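You operate a simulated robot arm through the tools that you are given. There is no shell and no other tool.

You are at the controls of a simulated two-armed robot. One attempt, no reset.

TASK
Swap the dirty grey filter for the green one and clip it in.
Fine: pump off, then plug in the grey cup, and blue valve shut before the white clip comes out; the grey filter goes in the back clear cup. Where these are worked on the way, their far stop is far enough and under half their travel is too little: white clip.

The check looks at the end state, three seconds after you hand in, the way a careful person would. Anything else that was tipped, shoved, dropped, spilled or broken makes it a failure.

THE ROBOT
Two 7-joint arms with fingered hands on one trunk that stands fixed in place. Base frame: the origin is at the foot of the trunk, x ahead of it, y to its left, z up; the work surface is at about z = 0.8. Readings come in m, degrees, newtons and seconds.
The left shoulder is at [0.201, 0.134, 0.97], the right one opposite. Each reaches about 0.885 m from its shoulder. Payload 4 kg a hand.
The TCP of each hand is the grasp point between the finger pads, 0.025 m short of the fingertips. In the tool frame z runs along the fingers and y along their closing line. The gripper opens to 0.088 m; its body begins 0.029 m behind the TCP. The gripper is a hand of 4 fingers: y runs from the thumb to the fingers, the wrist lies at [-0.013, -0.106, -0.174] in the tool frame, and closing takes about 1.5 s.
Orientation is that of the tool frame in the base frame, as a unit quaternion [x, y, z, w]. With the fingers straight down and the wrist toward the robot, the tool's x, y and z point along [0, 1, 0], [1, 0, 0] and [0, 0, -1] of the base frame.

THE INTERFACE
- The arms move only by the tool apply_moves. It takes "left_rows", "right_rows" or both (then of equal length, played together; a hand with none holds still); each is a list of rows, each a list of 7 numbers: the turn, a rotation vector about the tool's x, y, z in units of 4 degrees (1.0 is 4 degrees), then the shift along the tool's x, y, z in units of 20 mm (1.0 is 20 mm), then the gripper command, from -1 (shut) to 1 (fully open), values between in proportion. In form: [[ax, ay, az, tx, ty, tz, hand], ...]. A call has 1 to 20 rows; each row shifts and turns the commanded pose from where the row before left it, along the tool's axes as they then stand. A call with a number of a shift or a turn outside -1 to 1 is refused whole. Rows are played at 5 a second. More than 0.05 m and 8.6 degrees between two rows, or a gripper value outside its range, and nothing of the call is played. Where a pose cannot be reached the arm comes as near as it can. A force on the tool above 90 N (or 10 N above the force at the start of the call, whichever is more), or a blocked arm, ends the call early, and 0.2 s more pass. The fingers move at their own pace (about 0.153 m/s each) and stop on an object; they squeeze with about 33 N. The grip force told is the motor's: it shows also when the fingers shut on nothing. Time passes only in rows, and 0.2 s behind the last, so rows that do not move let the fingers close. It gives the time, the measured TCP pose, the force on the tool (base axes), the opening and the grip force at its end, in the units of the frame above (readings bear some noise), with the torque about the TCP (base axes, N m) and any sound that the robot's microphone picked up.
- Cameras (640 x 400 px; columns grow to the right, rows downward): "scene" is now at [0.1306, 0.0426, 1.5733]; the picture's right is [0.55, -0.84, -0.00], its down [-0.58, -0.38, -0.72] and it looks along [0.61, 0.40, -0.69] (base axes); focal length 322 px, centre (320, 200). "left" rides on the left gripper at [-0.064, -0.083, -0.098] in its tool frame; the picture's right is [-0.62, -0.37, 0.69], its down [0.71, -0.63, 0.30] and it looks along [0.32, 0.68, 0.65] (tool axes); focal length 265 px, centre (320, 200). "right" rides on the right gripper at [0.064, -0.083, -0.098] in its tool frame; the picture's right is [-0.62, 0.37, -0.69], its down [-0.71, -0.63, 0.30] and it looks along [-0.32, 0.68, 0.65] (tool axes); focal length 265 px, centre (320, 200). There is no depth. A picture from a camera that has moved, and an enlarged one, comes with that camera's place and axes in the base frame and with its lens.
- grab_frame(camera): a new picture of that camera. It takes no simulated time.
- raise_lower(by): slides the trunk up (or, below 0, down) by that many m; the arms and the scene camera ride with it, the base frame stays. It gives what a move gives, with no picture.
- hand_shape(shape, hand): the hand has 4 fingers and takes this shape, open, in about a second: jaw (thumb against the fingers, like two jaws); tri (thumb and two fingers); tip (a fingertip pinch); poke (one finger out to press); point (the index stretched); flat (the hand flat); cup (the hand cupped); fist (a fist). The gripper value then closes the fingers along that shape, each until it touches; the sizes above hold for jaw. It gives what a move gives, with no picture.
- head_to(pan, tilt): turns the head with the scene camera to pan (to the left, within 97 degrees either way) and tilt (down, from -29 to 69), counted from straight ahead of the robot. It gives what a move gives.
- zoom(camera, box): a new picture of the part [left, top, right, bottom] of that camera's present view, enlarged. It takes no simulated time.
- sign_off(): hands the job in; it is judged then, once.

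Nothing tells you positions but the pictures and the camera data. Unless the task says otherwise, let go and move clear before handing in.

The tools are called after "Request:" as name(argument=value, ...) on one line, values as JSON. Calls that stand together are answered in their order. apply_moves: Moves the arms, as the interface text tells. Its arguments: {"type":"object","properties":{"left_rows":{"type":"array","items":{"type":"array","items":{"type":"number"}}},"right_rows":{"type":"array","items":{"type":"array","items":{"type":"number"}}}},"required":[]} The other tools are called the same way: raise_lower (by) moves the trunk up or down; hand_shape (shape, hand) gives the hand a shape; head_to (pan, tilt) turns the head that bears the scene camera; grab_frame (camera) takes a picture; zoom (camera, box) takes an enlarged picture of a part of a camera's view; sign_off () hands the job in.

At the start:

```text
clock: 0.0
left_eef_pos: [0.3179, 0.4027, 1.2188]
left_tool_rot: [0.707, 0.707, 0.0, -0.002]
left_contact_force: [0.4, -0.3, 0.3]
left_torque: [0.02, -0.02, 0.03]
left_grip_width: 0.0877
left_grasp_force: 0.1
left_shape: jaw
right_eef_pos: [0.5028, -0.0057, 1.1547]
right_tool_rot: [0.707, 0.707, 0.0, -0.001]
right_contact_force: [-0.8, 0.2, -0.3]
right_torque: [0.0, 0.03, 0.0]
right_grip_width: 0.0876
right_grasp_force: 0.0
right_shape: jaw
trunk travel left (down, up): [-0.575, 0.195]
head pan, tilt (commanded): [33.1, 43.6]
```

scene: 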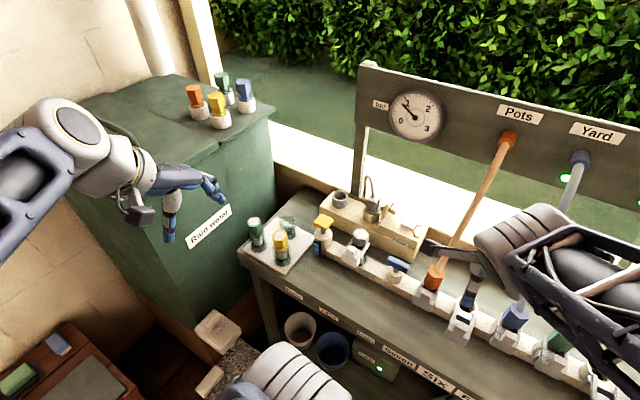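
right: 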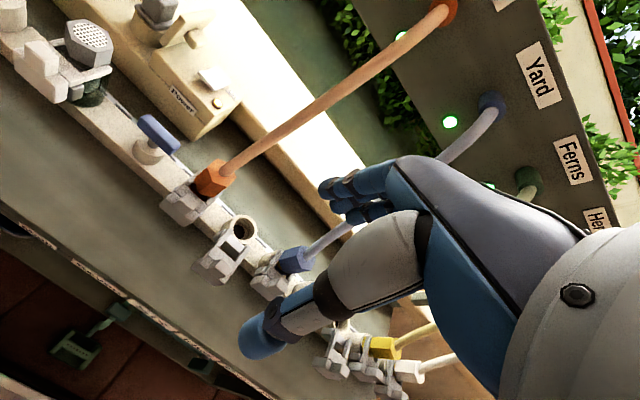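
left: 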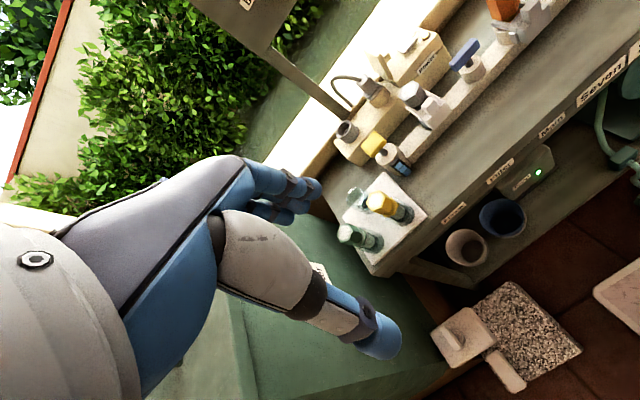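

I see a bench with a pump box labelled Power, a rail with valves, a grey-capped filter with a white clip, and a tray with filters and cups at the left end. I'll look closer before I move anything.

Request:
zoom(camera="scene", box=[220, 160, 460, 310])

Request:
zoom(camera="left", box=[320, 0, 560, 280])

Request:
zoom(camera="right", box=[0, 0, 320, 200])

Request:
zoom(camera="scene", box=[340, 60, 640, 250])

```text
2.67 times, centred on (340, 235) of scene
camera zoom: at [0.1306, 0.0426, 1.5733], right [0.55, -0.84, 0.0], down [-0.58, -0.38, -0.72], along [0.61, 0.4, -0.69], focal length 860 px, centre (267, 107)
```

zoom: 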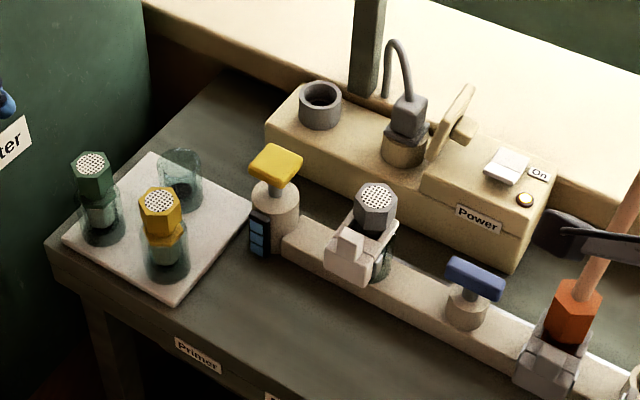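

```text
1.43 times, centred on (440, 140) of left
camera zoom: at [0.2338, 0.3349, 1.3178], right [-0.37, -0.62, -0.69], down [-0.63, 0.71, -0.3], along [0.68, 0.33, -0.65], focal length 379 px, centre (149, 286)
```

zoom: 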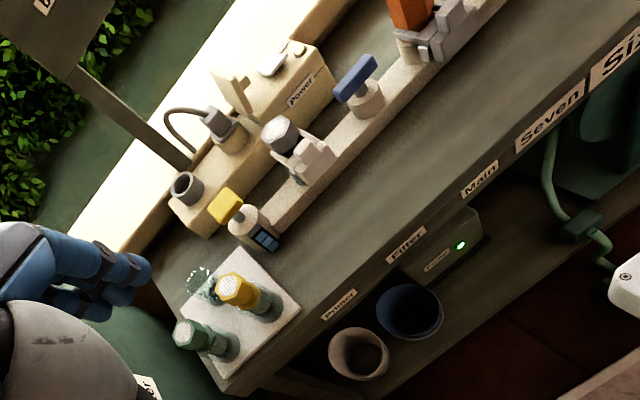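

```text
2.00 times, centred on (160, 100) of right
camera zoom: at [0.4194, 0.0585, 1.2519], right [0.37, -0.62, 0.69], down [-0.63, -0.71, -0.3], along [0.68, -0.32, -0.65], focal length 531 px, centre (640, 400)
```

zoom: 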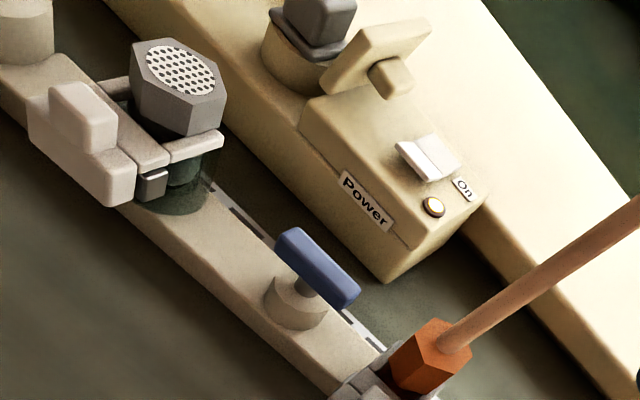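

```text
2.11 times, centred on (490, 155) of scene
camera zoom: at [0.1306, 0.0426, 1.5733], right [0.55, -0.84, 0.0], down [-0.58, -0.38, -0.72], along [0.61, 0.4, -0.69], focal length 679 px, centre (-38, 295)
```

zoom: 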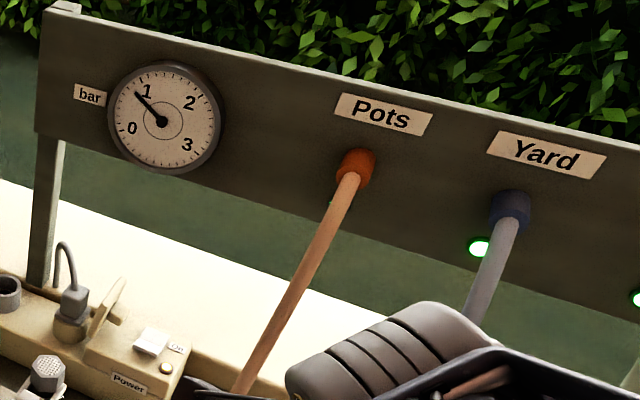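

The bench runs along y, with the rail at about x 0.61 and the filter near (0.66, 0.27). I'll zoom in hard on each piece to work out how it moves and measure where it is.

Request:
zoom(camera="scene", box=[320, 180, 432, 250])

Request:
zoom(camera="scene", box=[230, 205, 342, 275])

Request:
zoom(camera="scene", box=[320, 220, 432, 290])

Request:
zoom(camera="right", box=[0, 0, 160, 100])

Request:
zoom(camera="left", box=[320, 40, 480, 140])

Request:
zoom(camera="left", box=[310, 150, 470, 250])

```text
5.71 times, centred on (376, 215) of scene
camera zoom: at [0.1306, 0.0426, 1.5733], right [0.55, -0.84, 0.0], down [-0.58, -0.38, -0.72], along [0.61, 0.4, -0.69], focal length 1843 px, centre (0, 114)
```

zoom: 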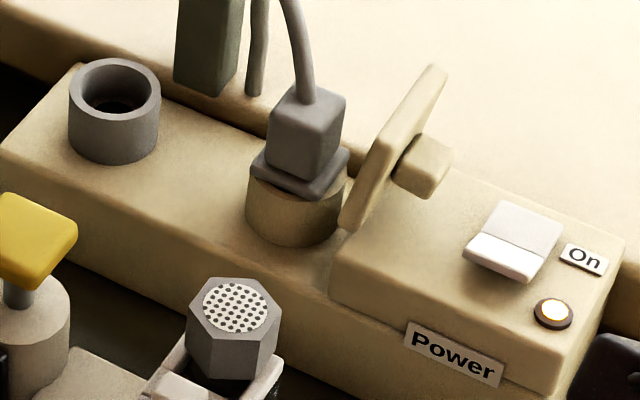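

```text
5.71 times, centred on (286, 240) of scene
camera zoom: at [0.1306, 0.0426, 1.5733], right [0.55, -0.84, 0.0], down [-0.58, -0.38, -0.72], along [0.61, 0.4, -0.69], focal length 1843 px, centre (514, -29)
```

zoom: 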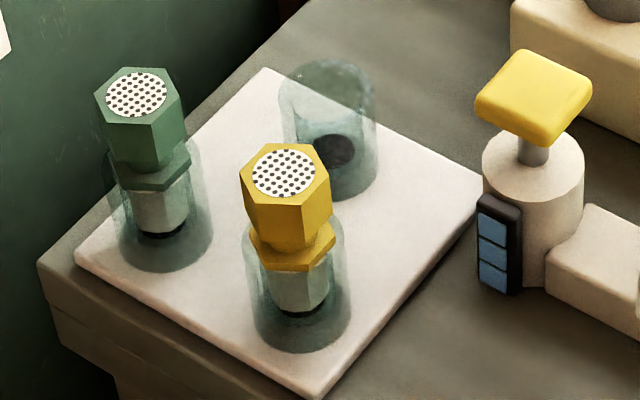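

```text
5.71 times, centred on (376, 255) of scene
camera zoom: at [0.1306, 0.0426, 1.5733], right [0.55, -0.84, 0.0], down [-0.58, -0.38, -0.72], along [0.61, 0.4, -0.69], focal length 1843 px, centre (0, -114)
```

zoom: 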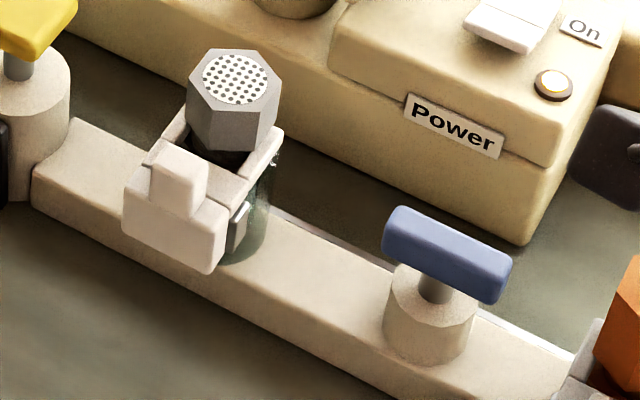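

```text
4.00 times, centred on (80, 50) of right
camera zoom: at [0.4194, 0.0585, 1.2519], right [0.37, -0.62, 0.69], down [-0.63, -0.71, -0.3], along [0.68, -0.32, -0.65], focal length 1062 px, centre (1280, 800)
```

zoom: 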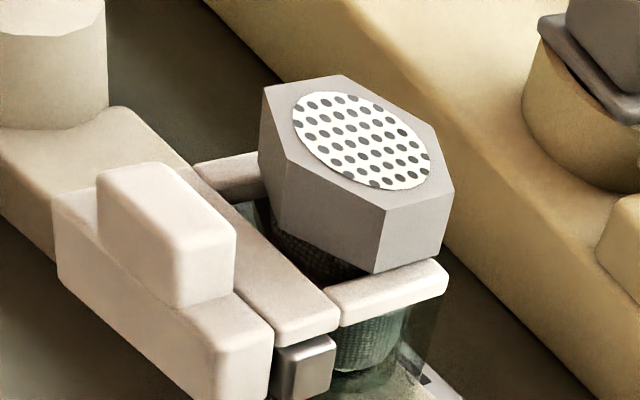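

```text
4.00 times, centred on (400, 90) of left
camera zoom: at [0.2338, 0.3349, 1.3178], right [-0.37, -0.62, -0.69], down [-0.63, 0.71, -0.3], along [0.68, 0.33, -0.65], focal length 1062 px, centre (0, 640)
```

zoom: 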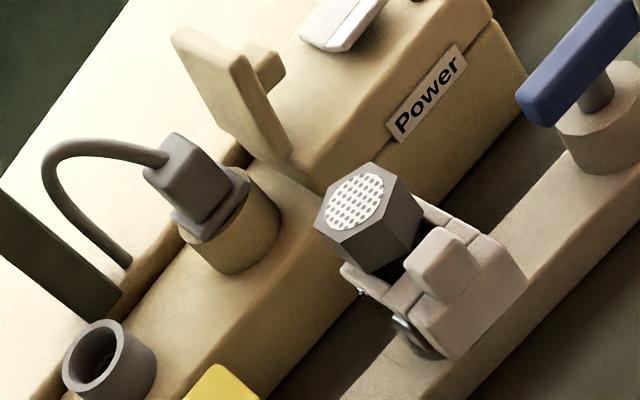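

```text
4.00 times, centred on (390, 200) of left
camera zoom: at [0.2338, 0.3349, 1.3178], right [-0.37, -0.62, -0.69], down [-0.63, 0.71, -0.3], along [0.68, 0.33, -0.65], focal length 1062 px, centre (40, 200)
```

zoom: 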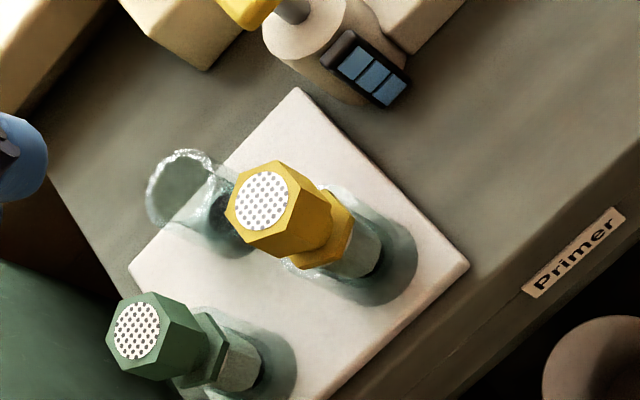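

The white clip looks like a U-fork that slides out toward the robot from under the filter's hex cap. I'll compare it with the neighbouring stations to see what "out" looks like.

Request:
zoom(camera="right", box=[140, 150, 300, 300])

Request:
zoom(camera="scene", box=[400, 260, 560, 360])

Request:
zoom(camera="left", box=[380, 60, 460, 110])

Request:
zoom(camera="scene", box=[340, 225, 390, 270])

```text
2.67 times, centred on (220, 225) of right
camera zoom: at [0.4194, 0.0585, 1.2519], right [0.37, -0.62, 0.69], down [-0.63, -0.71, -0.3], along [0.68, -0.32, -0.65], focal length 708 px, centre (587, 133)
```

zoom: 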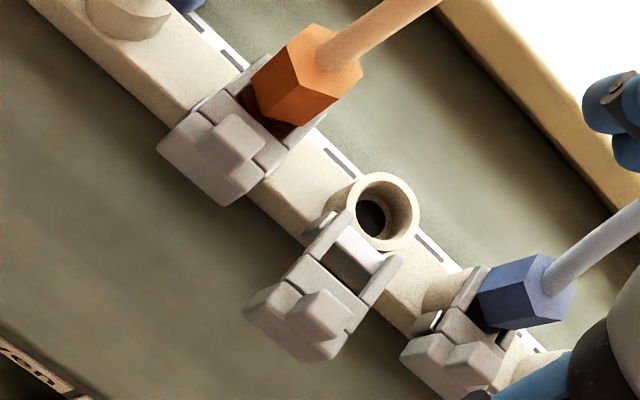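

```text
4.00 times, centred on (480, 310) of scene
camera zoom: at [0.1306, 0.0426, 1.5733], right [0.55, -0.84, 0.0], down [-0.58, -0.38, -0.72], along [0.61, 0.4, -0.69], focal length 1290 px, centre (-320, -240)
```

zoom: 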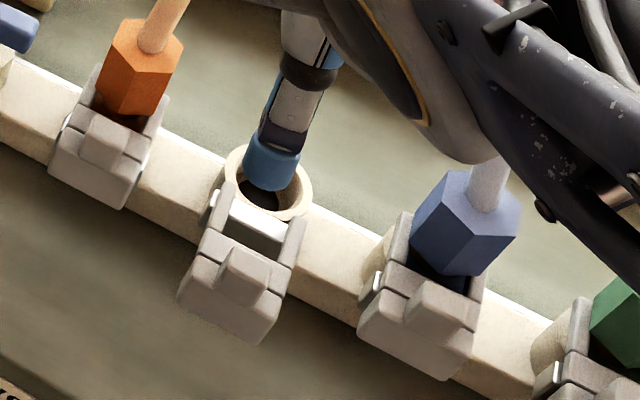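

```text
8.00 times, centred on (420, 85) of left
camera zoom: at [0.2338, 0.3349, 1.3178], right [-0.37, -0.62, -0.69], down [-0.63, 0.71, -0.3], along [0.68, 0.33, -0.65], focal length 2123 px, centre (-480, 1120)
```

zoom: 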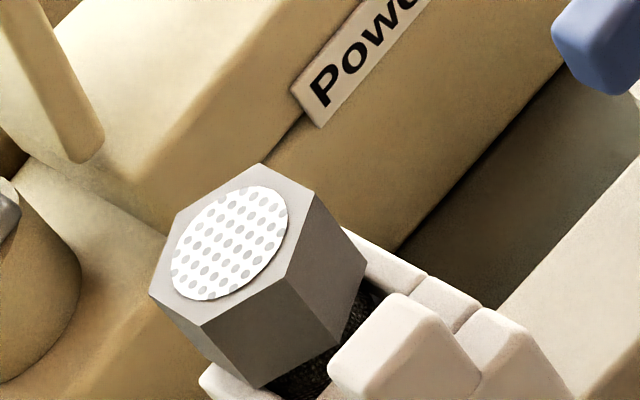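

```text
8.89 times, centred on (365, 248) of scene
camera zoom: at [0.1306, 0.0426, 1.5733], right [0.55, -0.84, 0.0], down [-0.58, -0.38, -0.72], along [0.61, 0.4, -0.69], focal length 2866 px, centre (-80, -222)
```

zoom: 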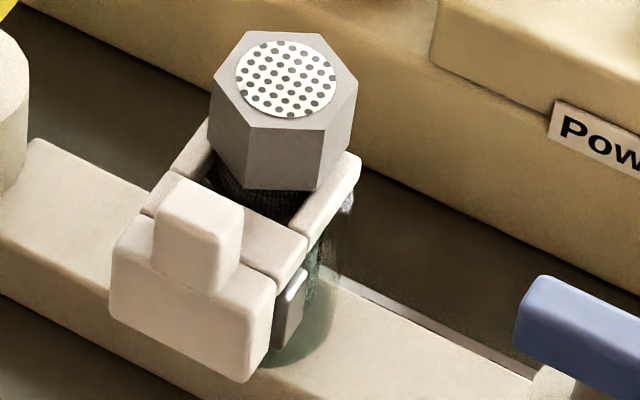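

I've triangulated rough positions: the grey filter axis is near (0.63, 0.245), the blue valve near (0.63, 0.138), the rocker near (0.757, 0.161, 0.93), the plug near (0.752, 0.272) and the grey cup near (0.775, 0.389). Next I'll zoom in on the rocker, valve, plug and bench labels.

Request:
zoom(camera="scene", box=[395, 208, 430, 233])

Request:
zoom(camera="right", box=[180, 50, 250, 110])

Request:
zoom(camera="scene", box=[380, 250, 420, 290])

Request:
zoom(camera="right", box=[120, 100, 190, 170])

Request:
zoom(camera="scene", box=[355, 185, 405, 225])

Request:
zoom(camera="left", box=[330, 70, 390, 110])

```text
16.00 times, centred on (412, 220) of scene
camera zoom: at [0.1306, 0.0426, 1.5733], right [0.55, -0.84, 0.0], down [-0.58, -0.38, -0.72], along [0.61, 0.4, -0.69], focal length 5160 px, centre (-1160, -128)
```

zoom: 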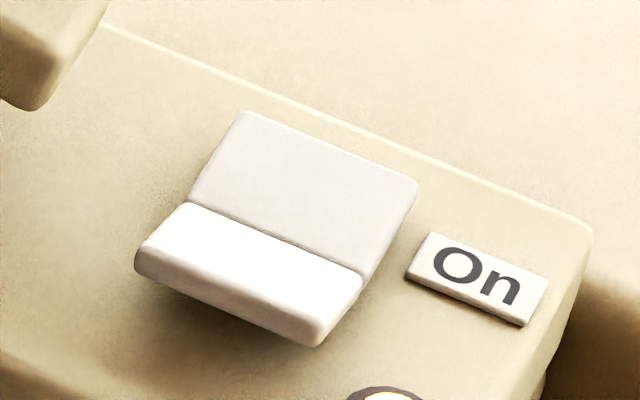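

```text
6.67 times, centred on (215, 80) of right
camera zoom: at [0.4194, 0.0585, 1.2519], right [0.37, -0.62, 0.69], down [-0.63, -0.71, -0.3], along [0.68, -0.32, -0.65], focal length 1769 px, centre (1020, 1000)
```

zoom: 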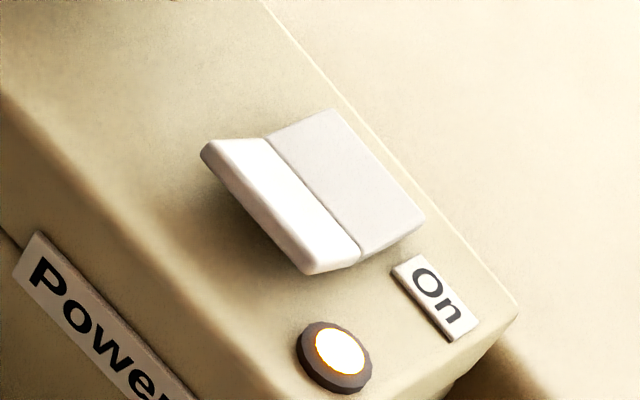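

```text
10.00 times, centred on (400, 270) of scene
camera zoom: at [0.1306, 0.0426, 1.5733], right [0.55, -0.84, 0.0], down [-0.58, -0.38, -0.72], along [0.61, 0.4, -0.69], focal length 3225 px, centre (-480, -500)
```

zoom: 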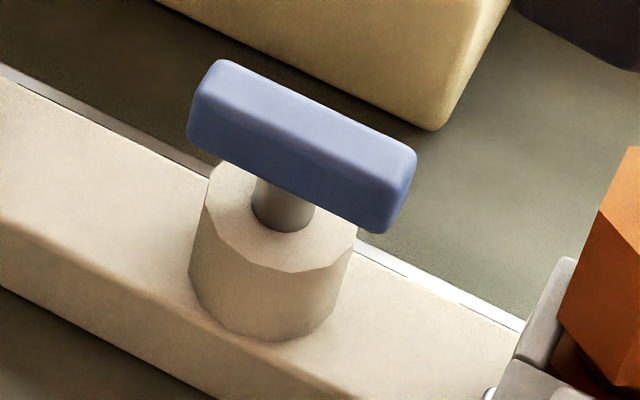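

```text
5.71 times, centred on (155, 135) of right
camera zoom: at [0.4194, 0.0585, 1.2519], right [0.37, -0.62, 0.69], down [-0.63, -0.71, -0.3], along [0.68, -0.32, -0.65], focal length 1517 px, centre (1263, 571)
```

zoom: 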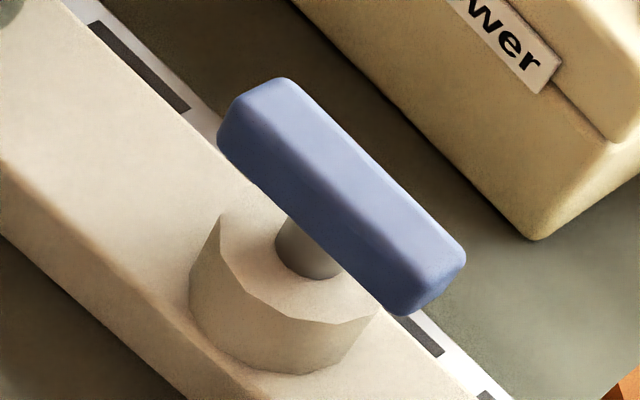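

```text
10.00 times, centred on (380, 205) of scene
camera zoom: at [0.1306, 0.0426, 1.5733], right [0.55, -0.84, 0.0], down [-0.58, -0.38, -0.72], along [0.61, 0.4, -0.69], focal length 3225 px, centre (-280, 150)
```

zoom: 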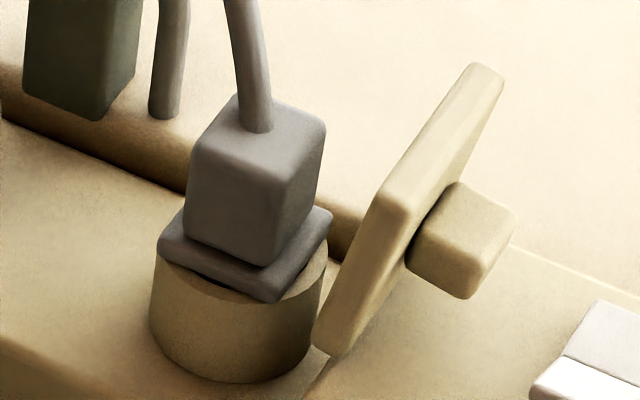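

```text
10.00 times, centred on (360, 90) of left
camera zoom: at [0.2338, 0.3349, 1.3178], right [-0.37, -0.62, -0.69], down [-0.63, 0.71, -0.3], along [0.68, 0.33, -0.65], focal length 2654 px, centre (-80, 1300)
```

zoom: 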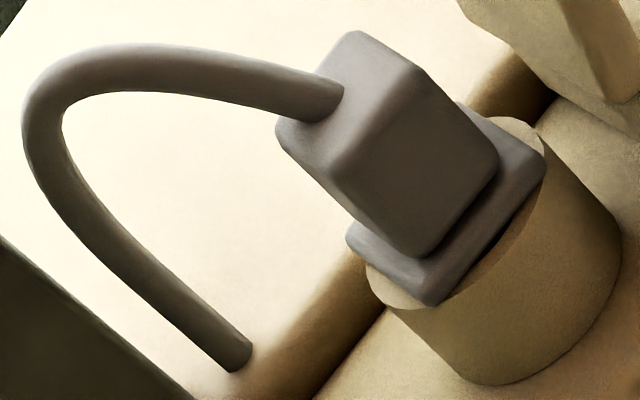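

The rocker's near half is raised, so it is on, and pressing that half turns it off. The blue bar lies along the rail, so it is open. Before touching anything I'll study the hand's own shape.

Request:
zoom(camera="scene", box=[90, 130, 250, 250])

Request:
grab_frame(camera="left")

Request:
zoom(camera="scene", box=[410, 190, 570, 340])

```text
3.33 times, centred on (170, 190) of scene
camera zoom: at [0.1306, 0.0426, 1.5733], right [0.55, -0.84, 0.0], down [-0.58, -0.38, -0.72], along [0.61, 0.4, -0.69], focal length 1075 px, centre (820, 233)
```

zoom: 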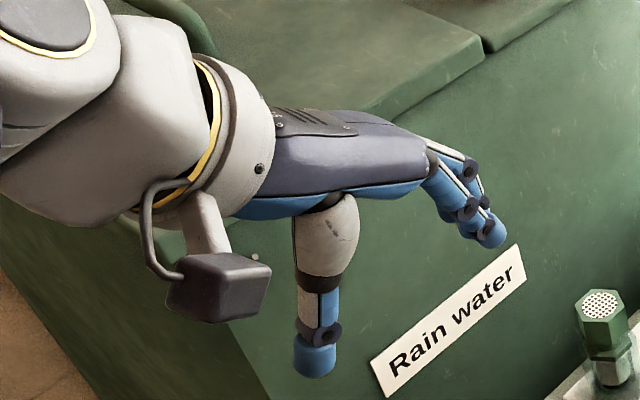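

```text
taken
camera left: at [0.2338, 0.3349, 1.3178], right [-0.37, -0.62, -0.69], down [-0.63, 0.71, -0.3], along [0.68, 0.33, -0.65], focal length 265 px, centre (320, 200)
```

left: 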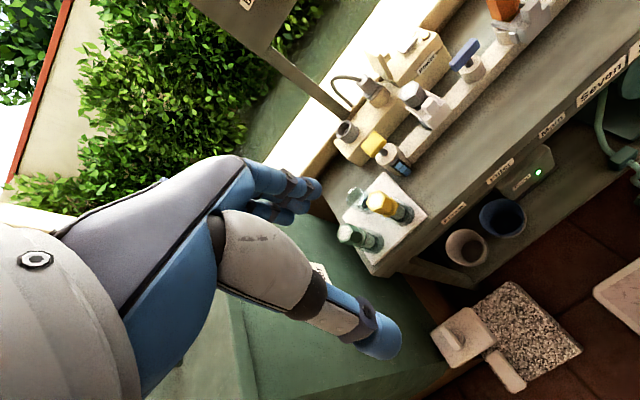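

```text
2.67 times, centred on (490, 265) of scene
camera zoom: at [0.1306, 0.0426, 1.5733], right [0.55, -0.84, 0.0], down [-0.58, -0.38, -0.72], along [0.61, 0.4, -0.69], focal length 860 px, centre (-133, 27)
```

zoom: 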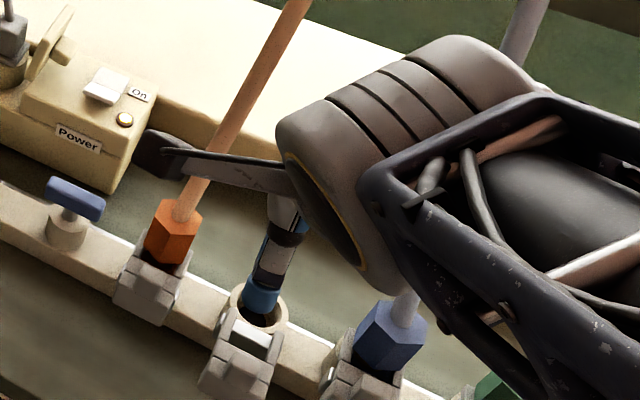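

The hand has a thumb and three fingers under a sloping palm. I'll use the right hand for the rocker, so I'm giving it the poke shape here in free air to see where the fingertip sits.

Request:
hand_shape(hand="right", shape="poke")

Request:
grab_frame(camera="right")

Request:
grab_frame(camera="scene")

```text
clock: 0.9
left_eef_pos: [0.3166, 0.4013, 1.2186]
left_tool_rot: [0.707, 0.708, 0.0, -0.002]
left_contact_force: [0.7, -0.5, -0.3]
left_torque: [0.05, -0.01, 0.0]
left_grip_width: 0.0874
left_grasp_force: 0.0
left_shape: jaw
right_eef_pos: [0.5011, -0.0072, 1.154]
right_tool_rot: [0.708, 0.706, 0.0, -0.002]
right_contact_force: [0.3, -0.4, -0.4]
right_torque: [0.0, 0.01, 0.0]
right_grip_width: 0.0002
right_grasp_force: 0.2
right_shape: poke
trunk travel left (down, up): [-0.575, 0.195]
head pan, tilt (commanded): [33.1, 43.6]
```

```text
taken
camera right: at [0.4193, 0.0586, 1.252], right [0.37, -0.62, 0.69], down [-0.63, -0.71, -0.3], along [0.68, -0.32, -0.65], focal length 265 px, centre (320, 200)
```

right: 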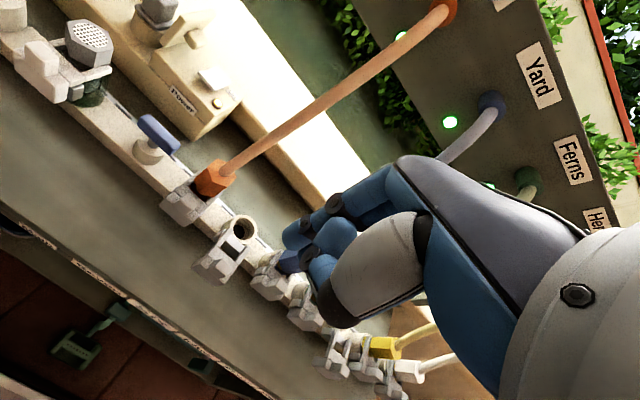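

```text
taken
camera scene: at [0.1305, 0.0427, 1.5733], right [0.55, -0.84, 0.0], down [-0.58, -0.38, -0.72], along [0.61, 0.4, -0.69], focal length 322 px, centre (320, 200)
```

scene: 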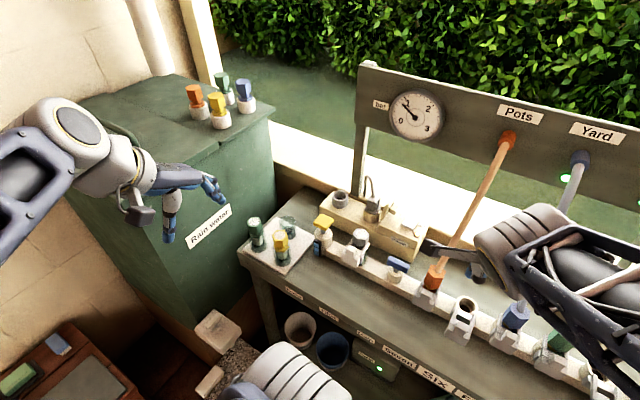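

Request:
zoom(camera="right", box=[240, 130, 480, 340])

Request:
zoom(camera="left", box=[190, 130, 430, 370])

```text
1.90 times, centred on (360, 235) of right
camera zoom: at [0.4193, 0.0586, 1.252], right [0.37, -0.62, 0.69], down [-0.63, -0.71, -0.3], along [0.68, -0.32, -0.65], focal length 506 px, centre (244, 133)
```

zoom: 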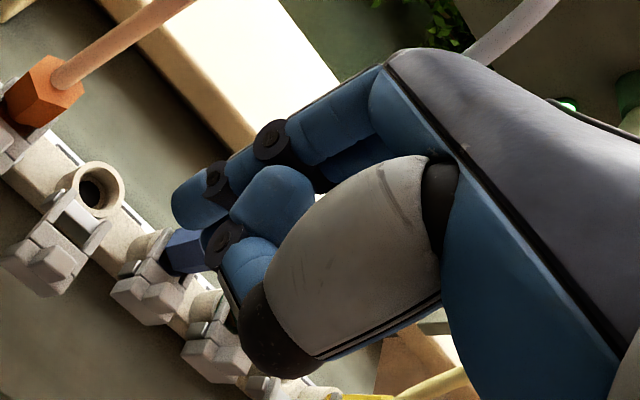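

```text
1.67 times, centred on (310, 250) of left
camera zoom: at [0.2337, 0.335, 1.3178], right [-0.37, -0.62, -0.69], down [-0.63, 0.71, -0.3], along [0.68, 0.33, -0.65], focal length 442 px, centre (337, 117)
```

zoom: 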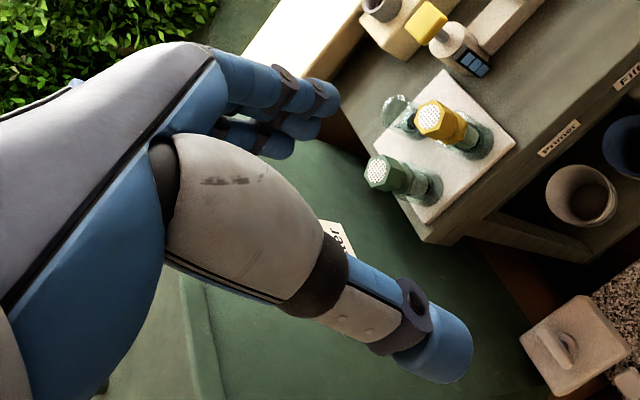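

The panel at about x 0.80, z above 1.13, and the orange hose would crowd the right arm, so the left arm will do the work. I'll give the left hand the poke shape and locate its fingertip, and move the right hand back out of the way.

Request:
hand_shape(hand="left", shape="poke")

Request:
apply_moves(right_rows=[[0, 0, 0, 0, -1, 0, -1], [0, 0, 0, 0, -1, 0, -1], [0, 0, 0, 0, -1, 0, -1], [0, 0, 0, -1, -1, 0, -1], [0, 0, 0, -1, -1, 0, -1], [0, 0, 0, -1, -1, 0, -1], [0, 0, 0, -1, 0, 0, -1], [0, 0, 0, -1, 0, 0, -1], [0, 0, 0, -1, 0, 0, -1]])

Request:
zoom(camera="scene", box=[90, 130, 250, 250])

Request:
zoom(camera="left", box=[190, 130, 430, 370])

Request:
grab_frame(camera="scene")

```text
clock: 1.8
left_eef_pos: [0.3164, 0.4022, 1.2201]
left_tool_rot: [0.707, 0.707, -0.001, -0.002]
left_contact_force: [0.3, -0.1, -0.2]
left_torque: [0.01, 0.0, 0.0]
left_grip_width: 0.0
left_grasp_force: 0.0
left_shape: poke
right_eef_pos: [0.5007, -0.0063, 1.1537]
right_tool_rot: [0.707, 0.707, 0.0, -0.001]
right_contact_force: [-0.1, -1.0, -0.3]
right_torque: [0.01, 0.0, 0.02]
right_grip_width: 0.0
right_grasp_force: 0.1
right_shape: poke
trunk travel left (down, up): [-0.575, 0.195]
head pan, tilt (commanded): [33.1, 43.6]
```

```text
clock: 3.8
left_eef_pos: [0.3183, 0.4026, 1.2188]
left_tool_rot: [0.707, 0.707, 0.0, 0.0]
left_contact_force: [0.1, 0.3, -0.4]
left_torque: [0.01, 0.02, -0.01]
left_grip_width: 0.0
left_grasp_force: 0.0
left_shape: poke
right_eef_pos: [0.4, -0.111, 1.1953]
right_tool_rot: [0.706, 0.708, -0.003, -0.003]
right_contact_force: [-0.6, -0.6, -0.1]
right_torque: [-0.01, -0.01, -0.03]
right_grip_width: 0.0
right_grasp_force: 0.1
right_shape: poke
right hand out of reach, approached as far as the arm can: row 4, 5, 6, 7, 8
trunk travel left (down, up): [-0.575, 0.195]
head pan, tilt (commanded): [33.1, 43.6]
```

```text
3.33 times, centred on (170, 190) of scene
camera zoom: at [0.1316, 0.0426, 1.573], right [0.55, -0.84, 0.0], down [-0.58, -0.38, -0.72], along [0.61, 0.4, -0.69], focal length 1075 px, centre (820, 233)
```

zoom: 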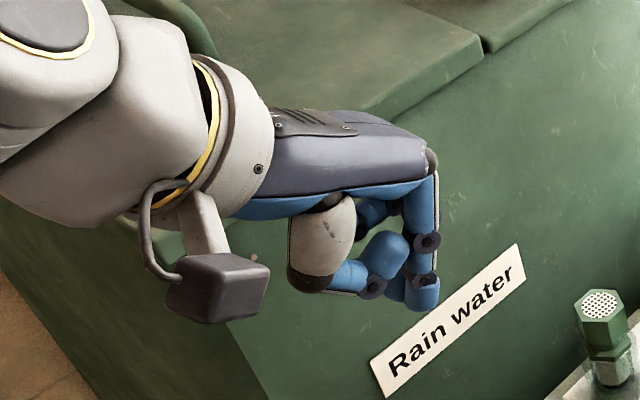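

```text
1.67 times, centred on (310, 250) of left
camera zoom: at [0.2341, 0.3351, 1.3174], right [-0.37, -0.62, -0.69], down [-0.63, 0.71, -0.3], along [0.68, 0.32, -0.65], focal length 442 px, centre (337, 117)
```

zoom: 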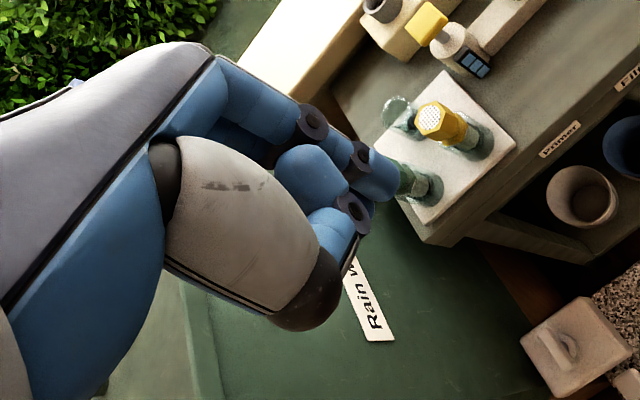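

```text
taken
camera scene: at [0.1316, 0.0426, 1.573], right [0.55, -0.84, 0.0], down [-0.58, -0.38, -0.72], along [0.61, 0.4, -0.69], focal length 322 px, centre (320, 200)
```

scene: 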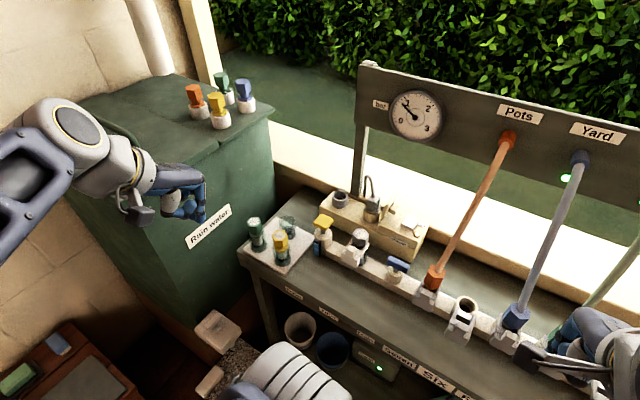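

In poke shape the index points straight along the tool's z, with its tip at about [-0.018, 0, 0.026] in the tool frame. The socket's open flap stands at about y 0.22–0.23 beside the rocker, so I'll come in pitched forward. First stop is a spot in front of and above the rail.

Request:
apply_moves(left_rows=[[0, 0, 0, -0.74, 0.94, 0.333, -1], [0, 0, 0, -0.74, 0.94, 0.333, -1], [0, 0, 0, -0.74, 0.94, 0.333, -1], [0, 0, 0, -0.74, 0.94, 0.333, -1], [0, 0, 0, -0.74, 0.94, 0.333, -1], [0, 0, 0, -0.74, 0.94, 0.333, -1], [0, 0, 0, -0.74, 0.94, 0.333, -1], [0, 0, 0, -0.74, 0.94, 0.333, -1], [0, 0, 0, -0.74, 0.94, 0.333, -1], [0, 0, 0, -0.74, 0.94, 0.333, -1], [0, 0, 0, -0.74, 0.94, 0.333, -1], [0, 0, 0, -0.74, 0.94, 0.333, -1], [0, 0, 0, -0.74, 0.94, 0.333, -1], [0, 0, 0, -0.74, 0.94, 0.333, -1], [0, 0, 0, -0.74, 0.94, 0.333, -1]])

Request:
grab_frame(camera="scene")

Request:
grab_frame(camera="left")

```text
clock: 7.0
left_eef_pos: [0.6009, 0.1804, 1.1166]
left_tool_rot: [0.707, 0.707, 0.0, 0.0]
left_contact_force: [-0.3, 0.5, 0.3]
left_torque: [-0.04, 0.01, 0.0]
left_grip_width: 0.0001
left_grasp_force: 0.0
left_shape: poke
right_eef_pos: [0.401, -0.1102, 1.1966]
right_tool_rot: [0.707, 0.707, -0.002, -0.002]
right_contact_force: [-0.6, -0.1, -0.1]
right_torque: [0.02, -0.02, -0.03]
right_grip_width: 0.0
right_grasp_force: 0.1
right_shape: poke
trunk travel left (down, up): [-0.575, 0.195]
head pan, tilt (commanded): [33.1, 43.6]
```

```text
taken
camera scene: at [0.1318, 0.044, 1.573], right [0.55, -0.84, 0.0], down [-0.58, -0.38, -0.72], along [0.61, 0.4, -0.69], focal length 322 px, centre (320, 200)
```

scene: 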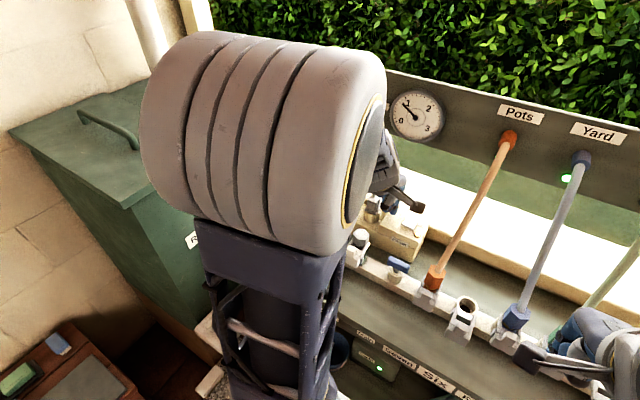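

```text
taken
camera left: at [0.5172, 0.1137, 1.2154], right [-0.37, -0.62, -0.69], down [-0.63, 0.71, -0.3], along [0.68, 0.32, -0.66], focal length 265 px, centre (320, 200)
```

left: 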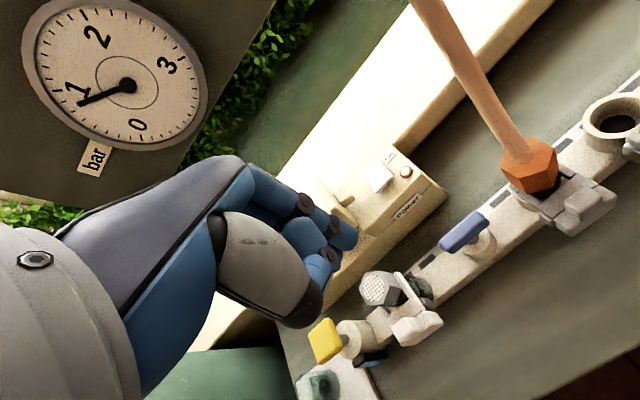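

The left hand's own camera now has a good close view, though its arm blocks the head camera. I'll use this view to refine the rocker, flap, plug and filter positions.

Request:
zoom(camera="left", box=[300, 130, 460, 270])

Request:
zoom(camera="left", box=[290, 240, 500, 400])

```text
2.86 times, centred on (380, 200) of left
camera zoom: at [0.5172, 0.1137, 1.2154], right [-0.37, -0.62, -0.69], down [-0.63, 0.71, -0.3], along [0.68, 0.32, -0.66], focal length 758 px, centre (149, 200)
```

zoom: 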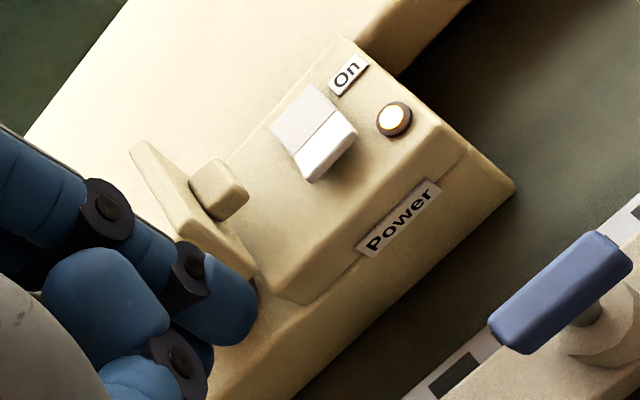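

```text
2.50 times, centred on (395, 320) of left
camera zoom: at [0.5172, 0.1137, 1.2154], right [-0.37, -0.62, -0.69], down [-0.63, 0.71, -0.3], along [0.68, 0.32, -0.66], focal length 664 px, centre (132, -100)
```

zoom: 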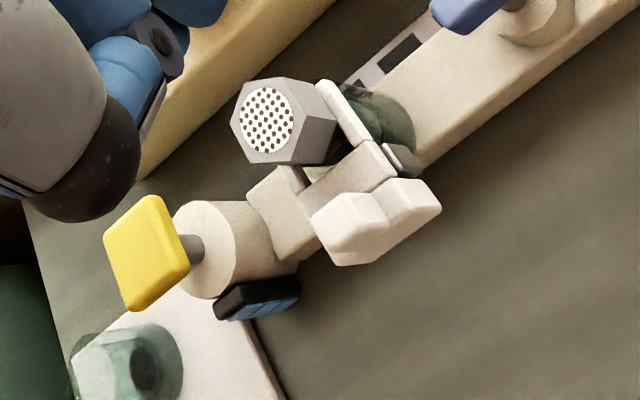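

The rocker's near edge is at about (0.741, 0.162, 0.925), and the other estimates agree. I'm pitching the hand forward 36° and bringing the fingertip to just above the near half.

Request:
apply_moves(left_rows=[[-1, 0, 0, 0, 0, 0, -1], [-1, 0, 0, 0, 0, 0, -1], [-1, 0, 0, 0, 0, 0, -1], [-1, 0, 0, 0, 0, 0, -1], [-1, 0, 0, 0, 0, 0, -1], [-1, 0, 0, 0, 0, 0, -1], [-1, 0, 0, 0, 0, 0, -1], [-1, 0, 0, 0, 0, 0, -1], [-1, 0, 0, 0, 0, 0, -1]])

Request:
apply_moves(left_rows=[[0, 0, 0, -0.06, 0.17, 0.897, -1], [0, 0, 0, -0.06, 0.17, 0.897, -1], [0, 0, 0, -0.06, 0.17, 0.897, -1], [0, 0, 0, -0.06, 0.17, 0.897, -1], [0, 0, 0, -0.06, 0.17, 0.897, -1], [0, 0, 0, -0.06, 0.17, 0.897, -1], [0, 0, 0, -0.06, 0.17, 0.897, -1], [0, 0, 0, -0.06, 0.17, 0.897, -1], [0, 0, 0, -0.06, 0.17, 0.897, -1]])

Request:
grab_frame(camera="left")

Request:
grab_frame(camera="scene")

```text
clock: 9.0
left_eef_pos: [0.6103, 0.174, 1.1211]
left_tool_rot: [0.698, 0.68, 0.145, 0.174]
left_contact_force: [-0.7, -0.1, 0.0]
left_torque: [-0.01, 0.01, 0.03]
left_grip_width: 0.0002
left_grasp_force: 0.1
left_shape: poke
left hand out of reach, approached as far as the arm can: row 3, 5, 9
right_eef_pos: [0.401, -0.1114, 1.1971]
right_tool_rot: [0.707, 0.707, -0.002, -0.002]
right_contact_force: [-0.8, -0.6, -0.7]
right_torque: [-0.02, -0.01, 0.02]
right_grip_width: 0.0
right_grasp_force: 0.0
right_shape: poke
trunk travel left (down, up): [-0.575, 0.195]
head pan, tilt (commanded): [33.1, 43.6]
```

```text
clock: 11.0
left_eef_pos: [0.7074, 0.1559, 0.9902]
left_tool_rot: [0.697, 0.68, 0.145, 0.174]
left_contact_force: [1.0, -0.1, -0.1]
left_torque: [-0.03, -0.04, -0.03]
left_grip_width: 0.0
left_grasp_force: 0.1
left_shape: poke
right_eef_pos: [0.3999, -0.1113, 1.1959]
right_tool_rot: [0.707, 0.707, -0.002, -0.002]
right_contact_force: [-0.3, -0.6, -0.3]
right_torque: [-0.02, -0.02, 0.0]
right_grip_width: 0.0
right_grasp_force: 0.0
right_shape: poke
trunk travel left (down, up): [-0.575, 0.195]
head pan, tilt (commanded): [33.1, 43.6]
```

```text
taken
camera left: at [0.5869, 0.0952, 1.0438], right [-0.05, -0.65, -0.76], down [-0.41, 0.71, -0.57], along [0.91, 0.28, -0.3], focal length 265 px, centre (320, 200)
```

left: 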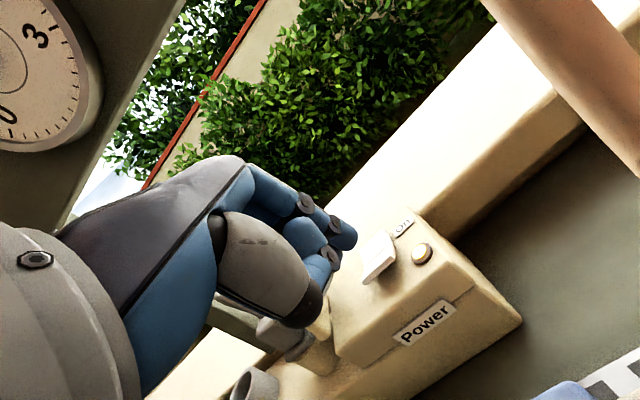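

```text
taken
camera scene: at [0.1319, 0.0443, 1.573], right [0.55, -0.84, 0.0], down [-0.58, -0.38, -0.72], along [0.61, 0.4, -0.69], focal length 322 px, centre (320, 200)
```

scene: 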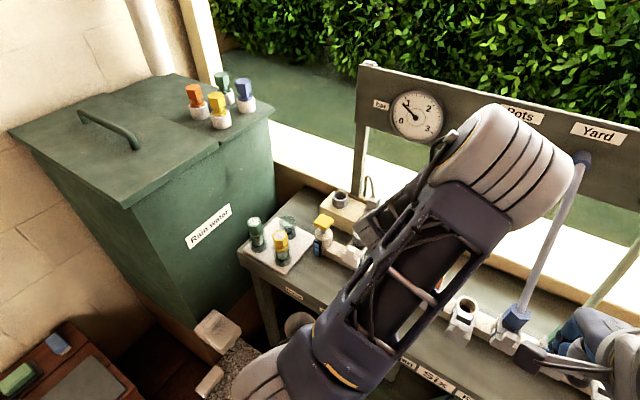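

The pitch reached about 26° before the arm ran out of range, which is enough. The fingertip is near (0.715, 0.140, 0.968), and I'll check it against the rocker in close-up before stepping in.

Request:
zoom(camera="left", box=[260, 180, 460, 320])

Request:
zoom(camera="scene", box=[330, 90, 590, 260])

```text
2.86 times, centred on (360, 250) of left
camera zoom: at [0.5869, 0.0952, 1.0438], right [-0.05, -0.65, -0.76], down [-0.41, 0.71, -0.57], along [0.91, 0.28, -0.3], focal length 758 px, centre (206, 57)
```

zoom: 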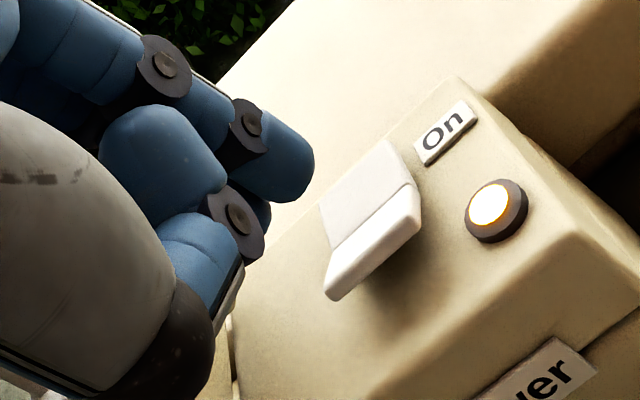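

```text
2.35 times, centred on (460, 175) of scene
camera zoom: at [0.1319, 0.0443, 1.573], right [0.55, -0.84, 0.0], down [-0.58, -0.38, -0.72], along [0.61, 0.4, -0.69], focal length 759 px, centre (-9, 259)
```

zoom: 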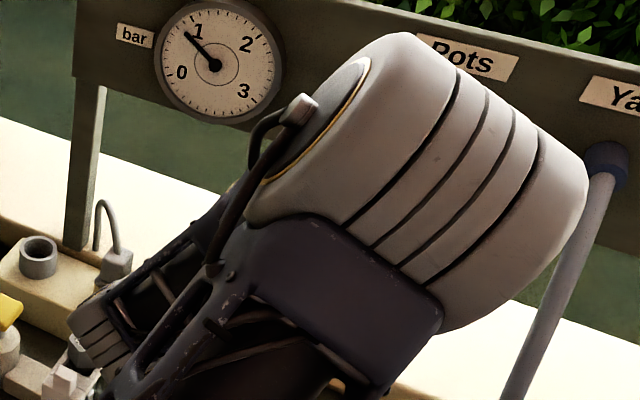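

The tip clears the flap if I press the rocker's right part at about y 0.147. I'm moving forward at this height first, then checking.

Request:
apply_moves(left_rows=[[0, 0, 0, 0.17, 0.625, 0.3, -1], [0, 0, 0, 0.17, 0.625, 0.3, -1], [0, 0, 0, 0.025, -0.33, 0.67, -1]])

Request:
zoom(camera="left", box=[260, 180, 460, 320])

```text
clock: 11.8
left_eef_pos: [0.7353, 0.1626, 0.9742]
left_tool_rot: [0.697, 0.68, 0.144, 0.174]
left_contact_force: [-0.1, 0.6, 0.3]
left_torque: [-0.03, 0.01, -0.01]
left_grip_width: 0.0
left_grasp_force: 0.1
left_shape: poke
right_eef_pos: [0.401, -0.1097, 1.1971]
right_tool_rot: [0.707, 0.707, -0.002, -0.002]
right_contact_force: [-0.3, -0.6, -0.5]
right_torque: [0.01, 0.0, 0.01]
right_grip_width: 0.0
right_grasp_force: 0.0
right_shape: poke
trunk travel left (down, up): [-0.575, 0.195]
head pan, tilt (commanded): [33.1, 43.6]
```

```text
2.86 times, centred on (360, 250) of left
camera zoom: at [0.6147, 0.1013, 1.0291], right [-0.05, -0.65, -0.76], down [-0.41, 0.71, -0.57], along [0.91, 0.28, -0.3], focal length 758 px, centre (206, 57)
```

zoom: 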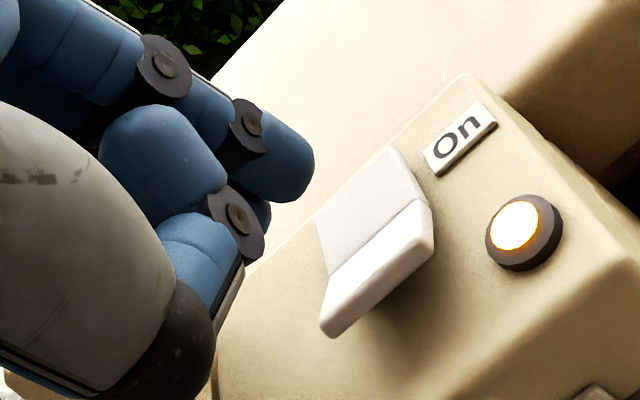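

The near half spans about y 0.140–0.171 with its edge at x 0.737, and the tip hangs above it. I'm pressing straight down in small steps.

Request:
apply_moves(left_rows=[[0, 0, 0, 0.2, -0.15, 0.305, -1], [0, 0, 0, 0, -0.15, 0.305, -1], [0, 0, 0, 0, -0.15, 0.305, -1], [0, 0, 0, 0, -0.15, 0.305, -1], [0, 0, 0, 0, -0.15, 0.305, -1]])

Request:
zoom(camera="left", box=[260, 180, 460, 320])

```text
clock: 13.0
left_eef_pos: [0.7346, 0.1639, 0.9415]
left_tool_rot: [0.697, 0.68, 0.145, 0.174]
left_contact_force: [-0.2, 0.5, 0.1]
left_torque: [-0.02, 0.01, 0.03]
left_grip_width: 0.0
left_grasp_force: 0.1
left_shape: poke
right_eef_pos: [0.4008, -0.112, 1.1962]
right_tool_rot: [0.707, 0.707, -0.001, -0.001]
right_contact_force: [-0.4, 0.5, -0.1]
right_torque: [-0.02, 0.05, 0.0]
right_grip_width: 0.0
right_grasp_force: 0.1
right_shape: poke
trunk travel left (down, up): [-0.575, 0.195]
head pan, tilt (commanded): [33.1, 43.6]
```

```text
2.86 times, centred on (360, 250) of left
camera zoom: at [0.6145, 0.103, 0.9952], right [-0.05, -0.65, -0.76], down [-0.41, 0.71, -0.58], along [0.91, 0.28, -0.3], focal length 758 px, centre (206, 57)
```

zoom: 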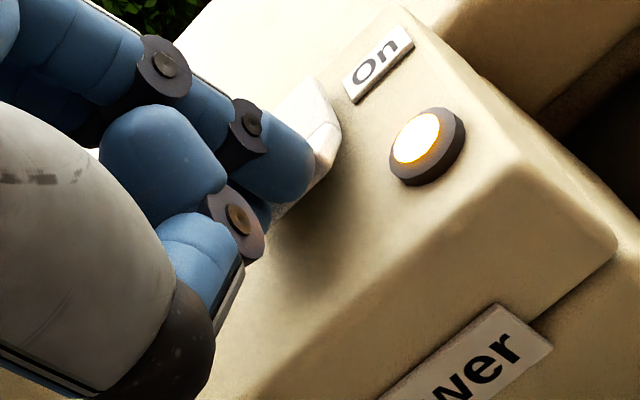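

No contact force yet, with the tip just touching height. I'm continuing down in smaller steps.

Request:
apply_moves(left_rows=[[0, 0, 0, 0, -0.1, 0.2, -1], [0, 0, 0, 0, -0.1, 0.2, -1]])

Request:
zoom(camera="left", box=[260, 180, 460, 320])

```text
clock: 13.6
left_eef_pos: [0.7347, 0.1646, 0.9309]
left_tool_rot: [0.697, 0.681, 0.144, 0.173]
left_contact_force: [-10.4, -0.2, 2.7]
left_torque: [0.02, 0.21, 0.07]
left_grip_width: 0.0001
left_grasp_force: 0.1
left_shape: poke
right_eef_pos: [0.401, -0.11, 1.1971]
right_tool_rot: [0.707, 0.707, -0.002, -0.002]
right_contact_force: [0.3, -0.5, -0.5]
right_torque: [-0.03, -0.01, 0.02]
right_grip_width: 0.0002
right_grasp_force: 0.1
right_shape: poke
trunk travel left (down, up): [-0.575, 0.195]
head pan, tilt (commanded): [33.1, 43.6]
```

```text
2.86 times, centred on (360, 250) of left
camera zoom: at [0.6135, 0.1029, 0.9857], right [-0.05, -0.65, -0.76], down [-0.41, 0.71, -0.57], along [0.91, 0.28, -0.3], focal length 758 px, centre (206, 57)
```

zoom: 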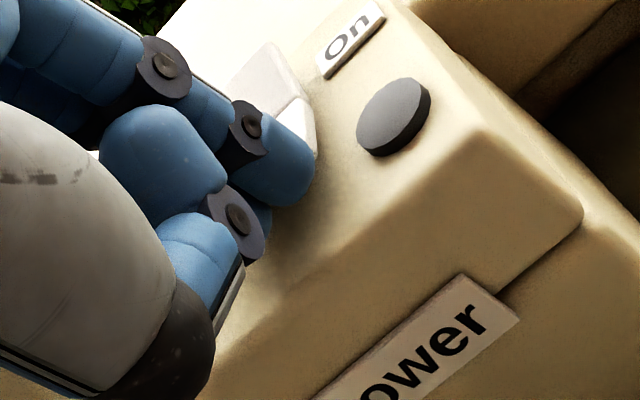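

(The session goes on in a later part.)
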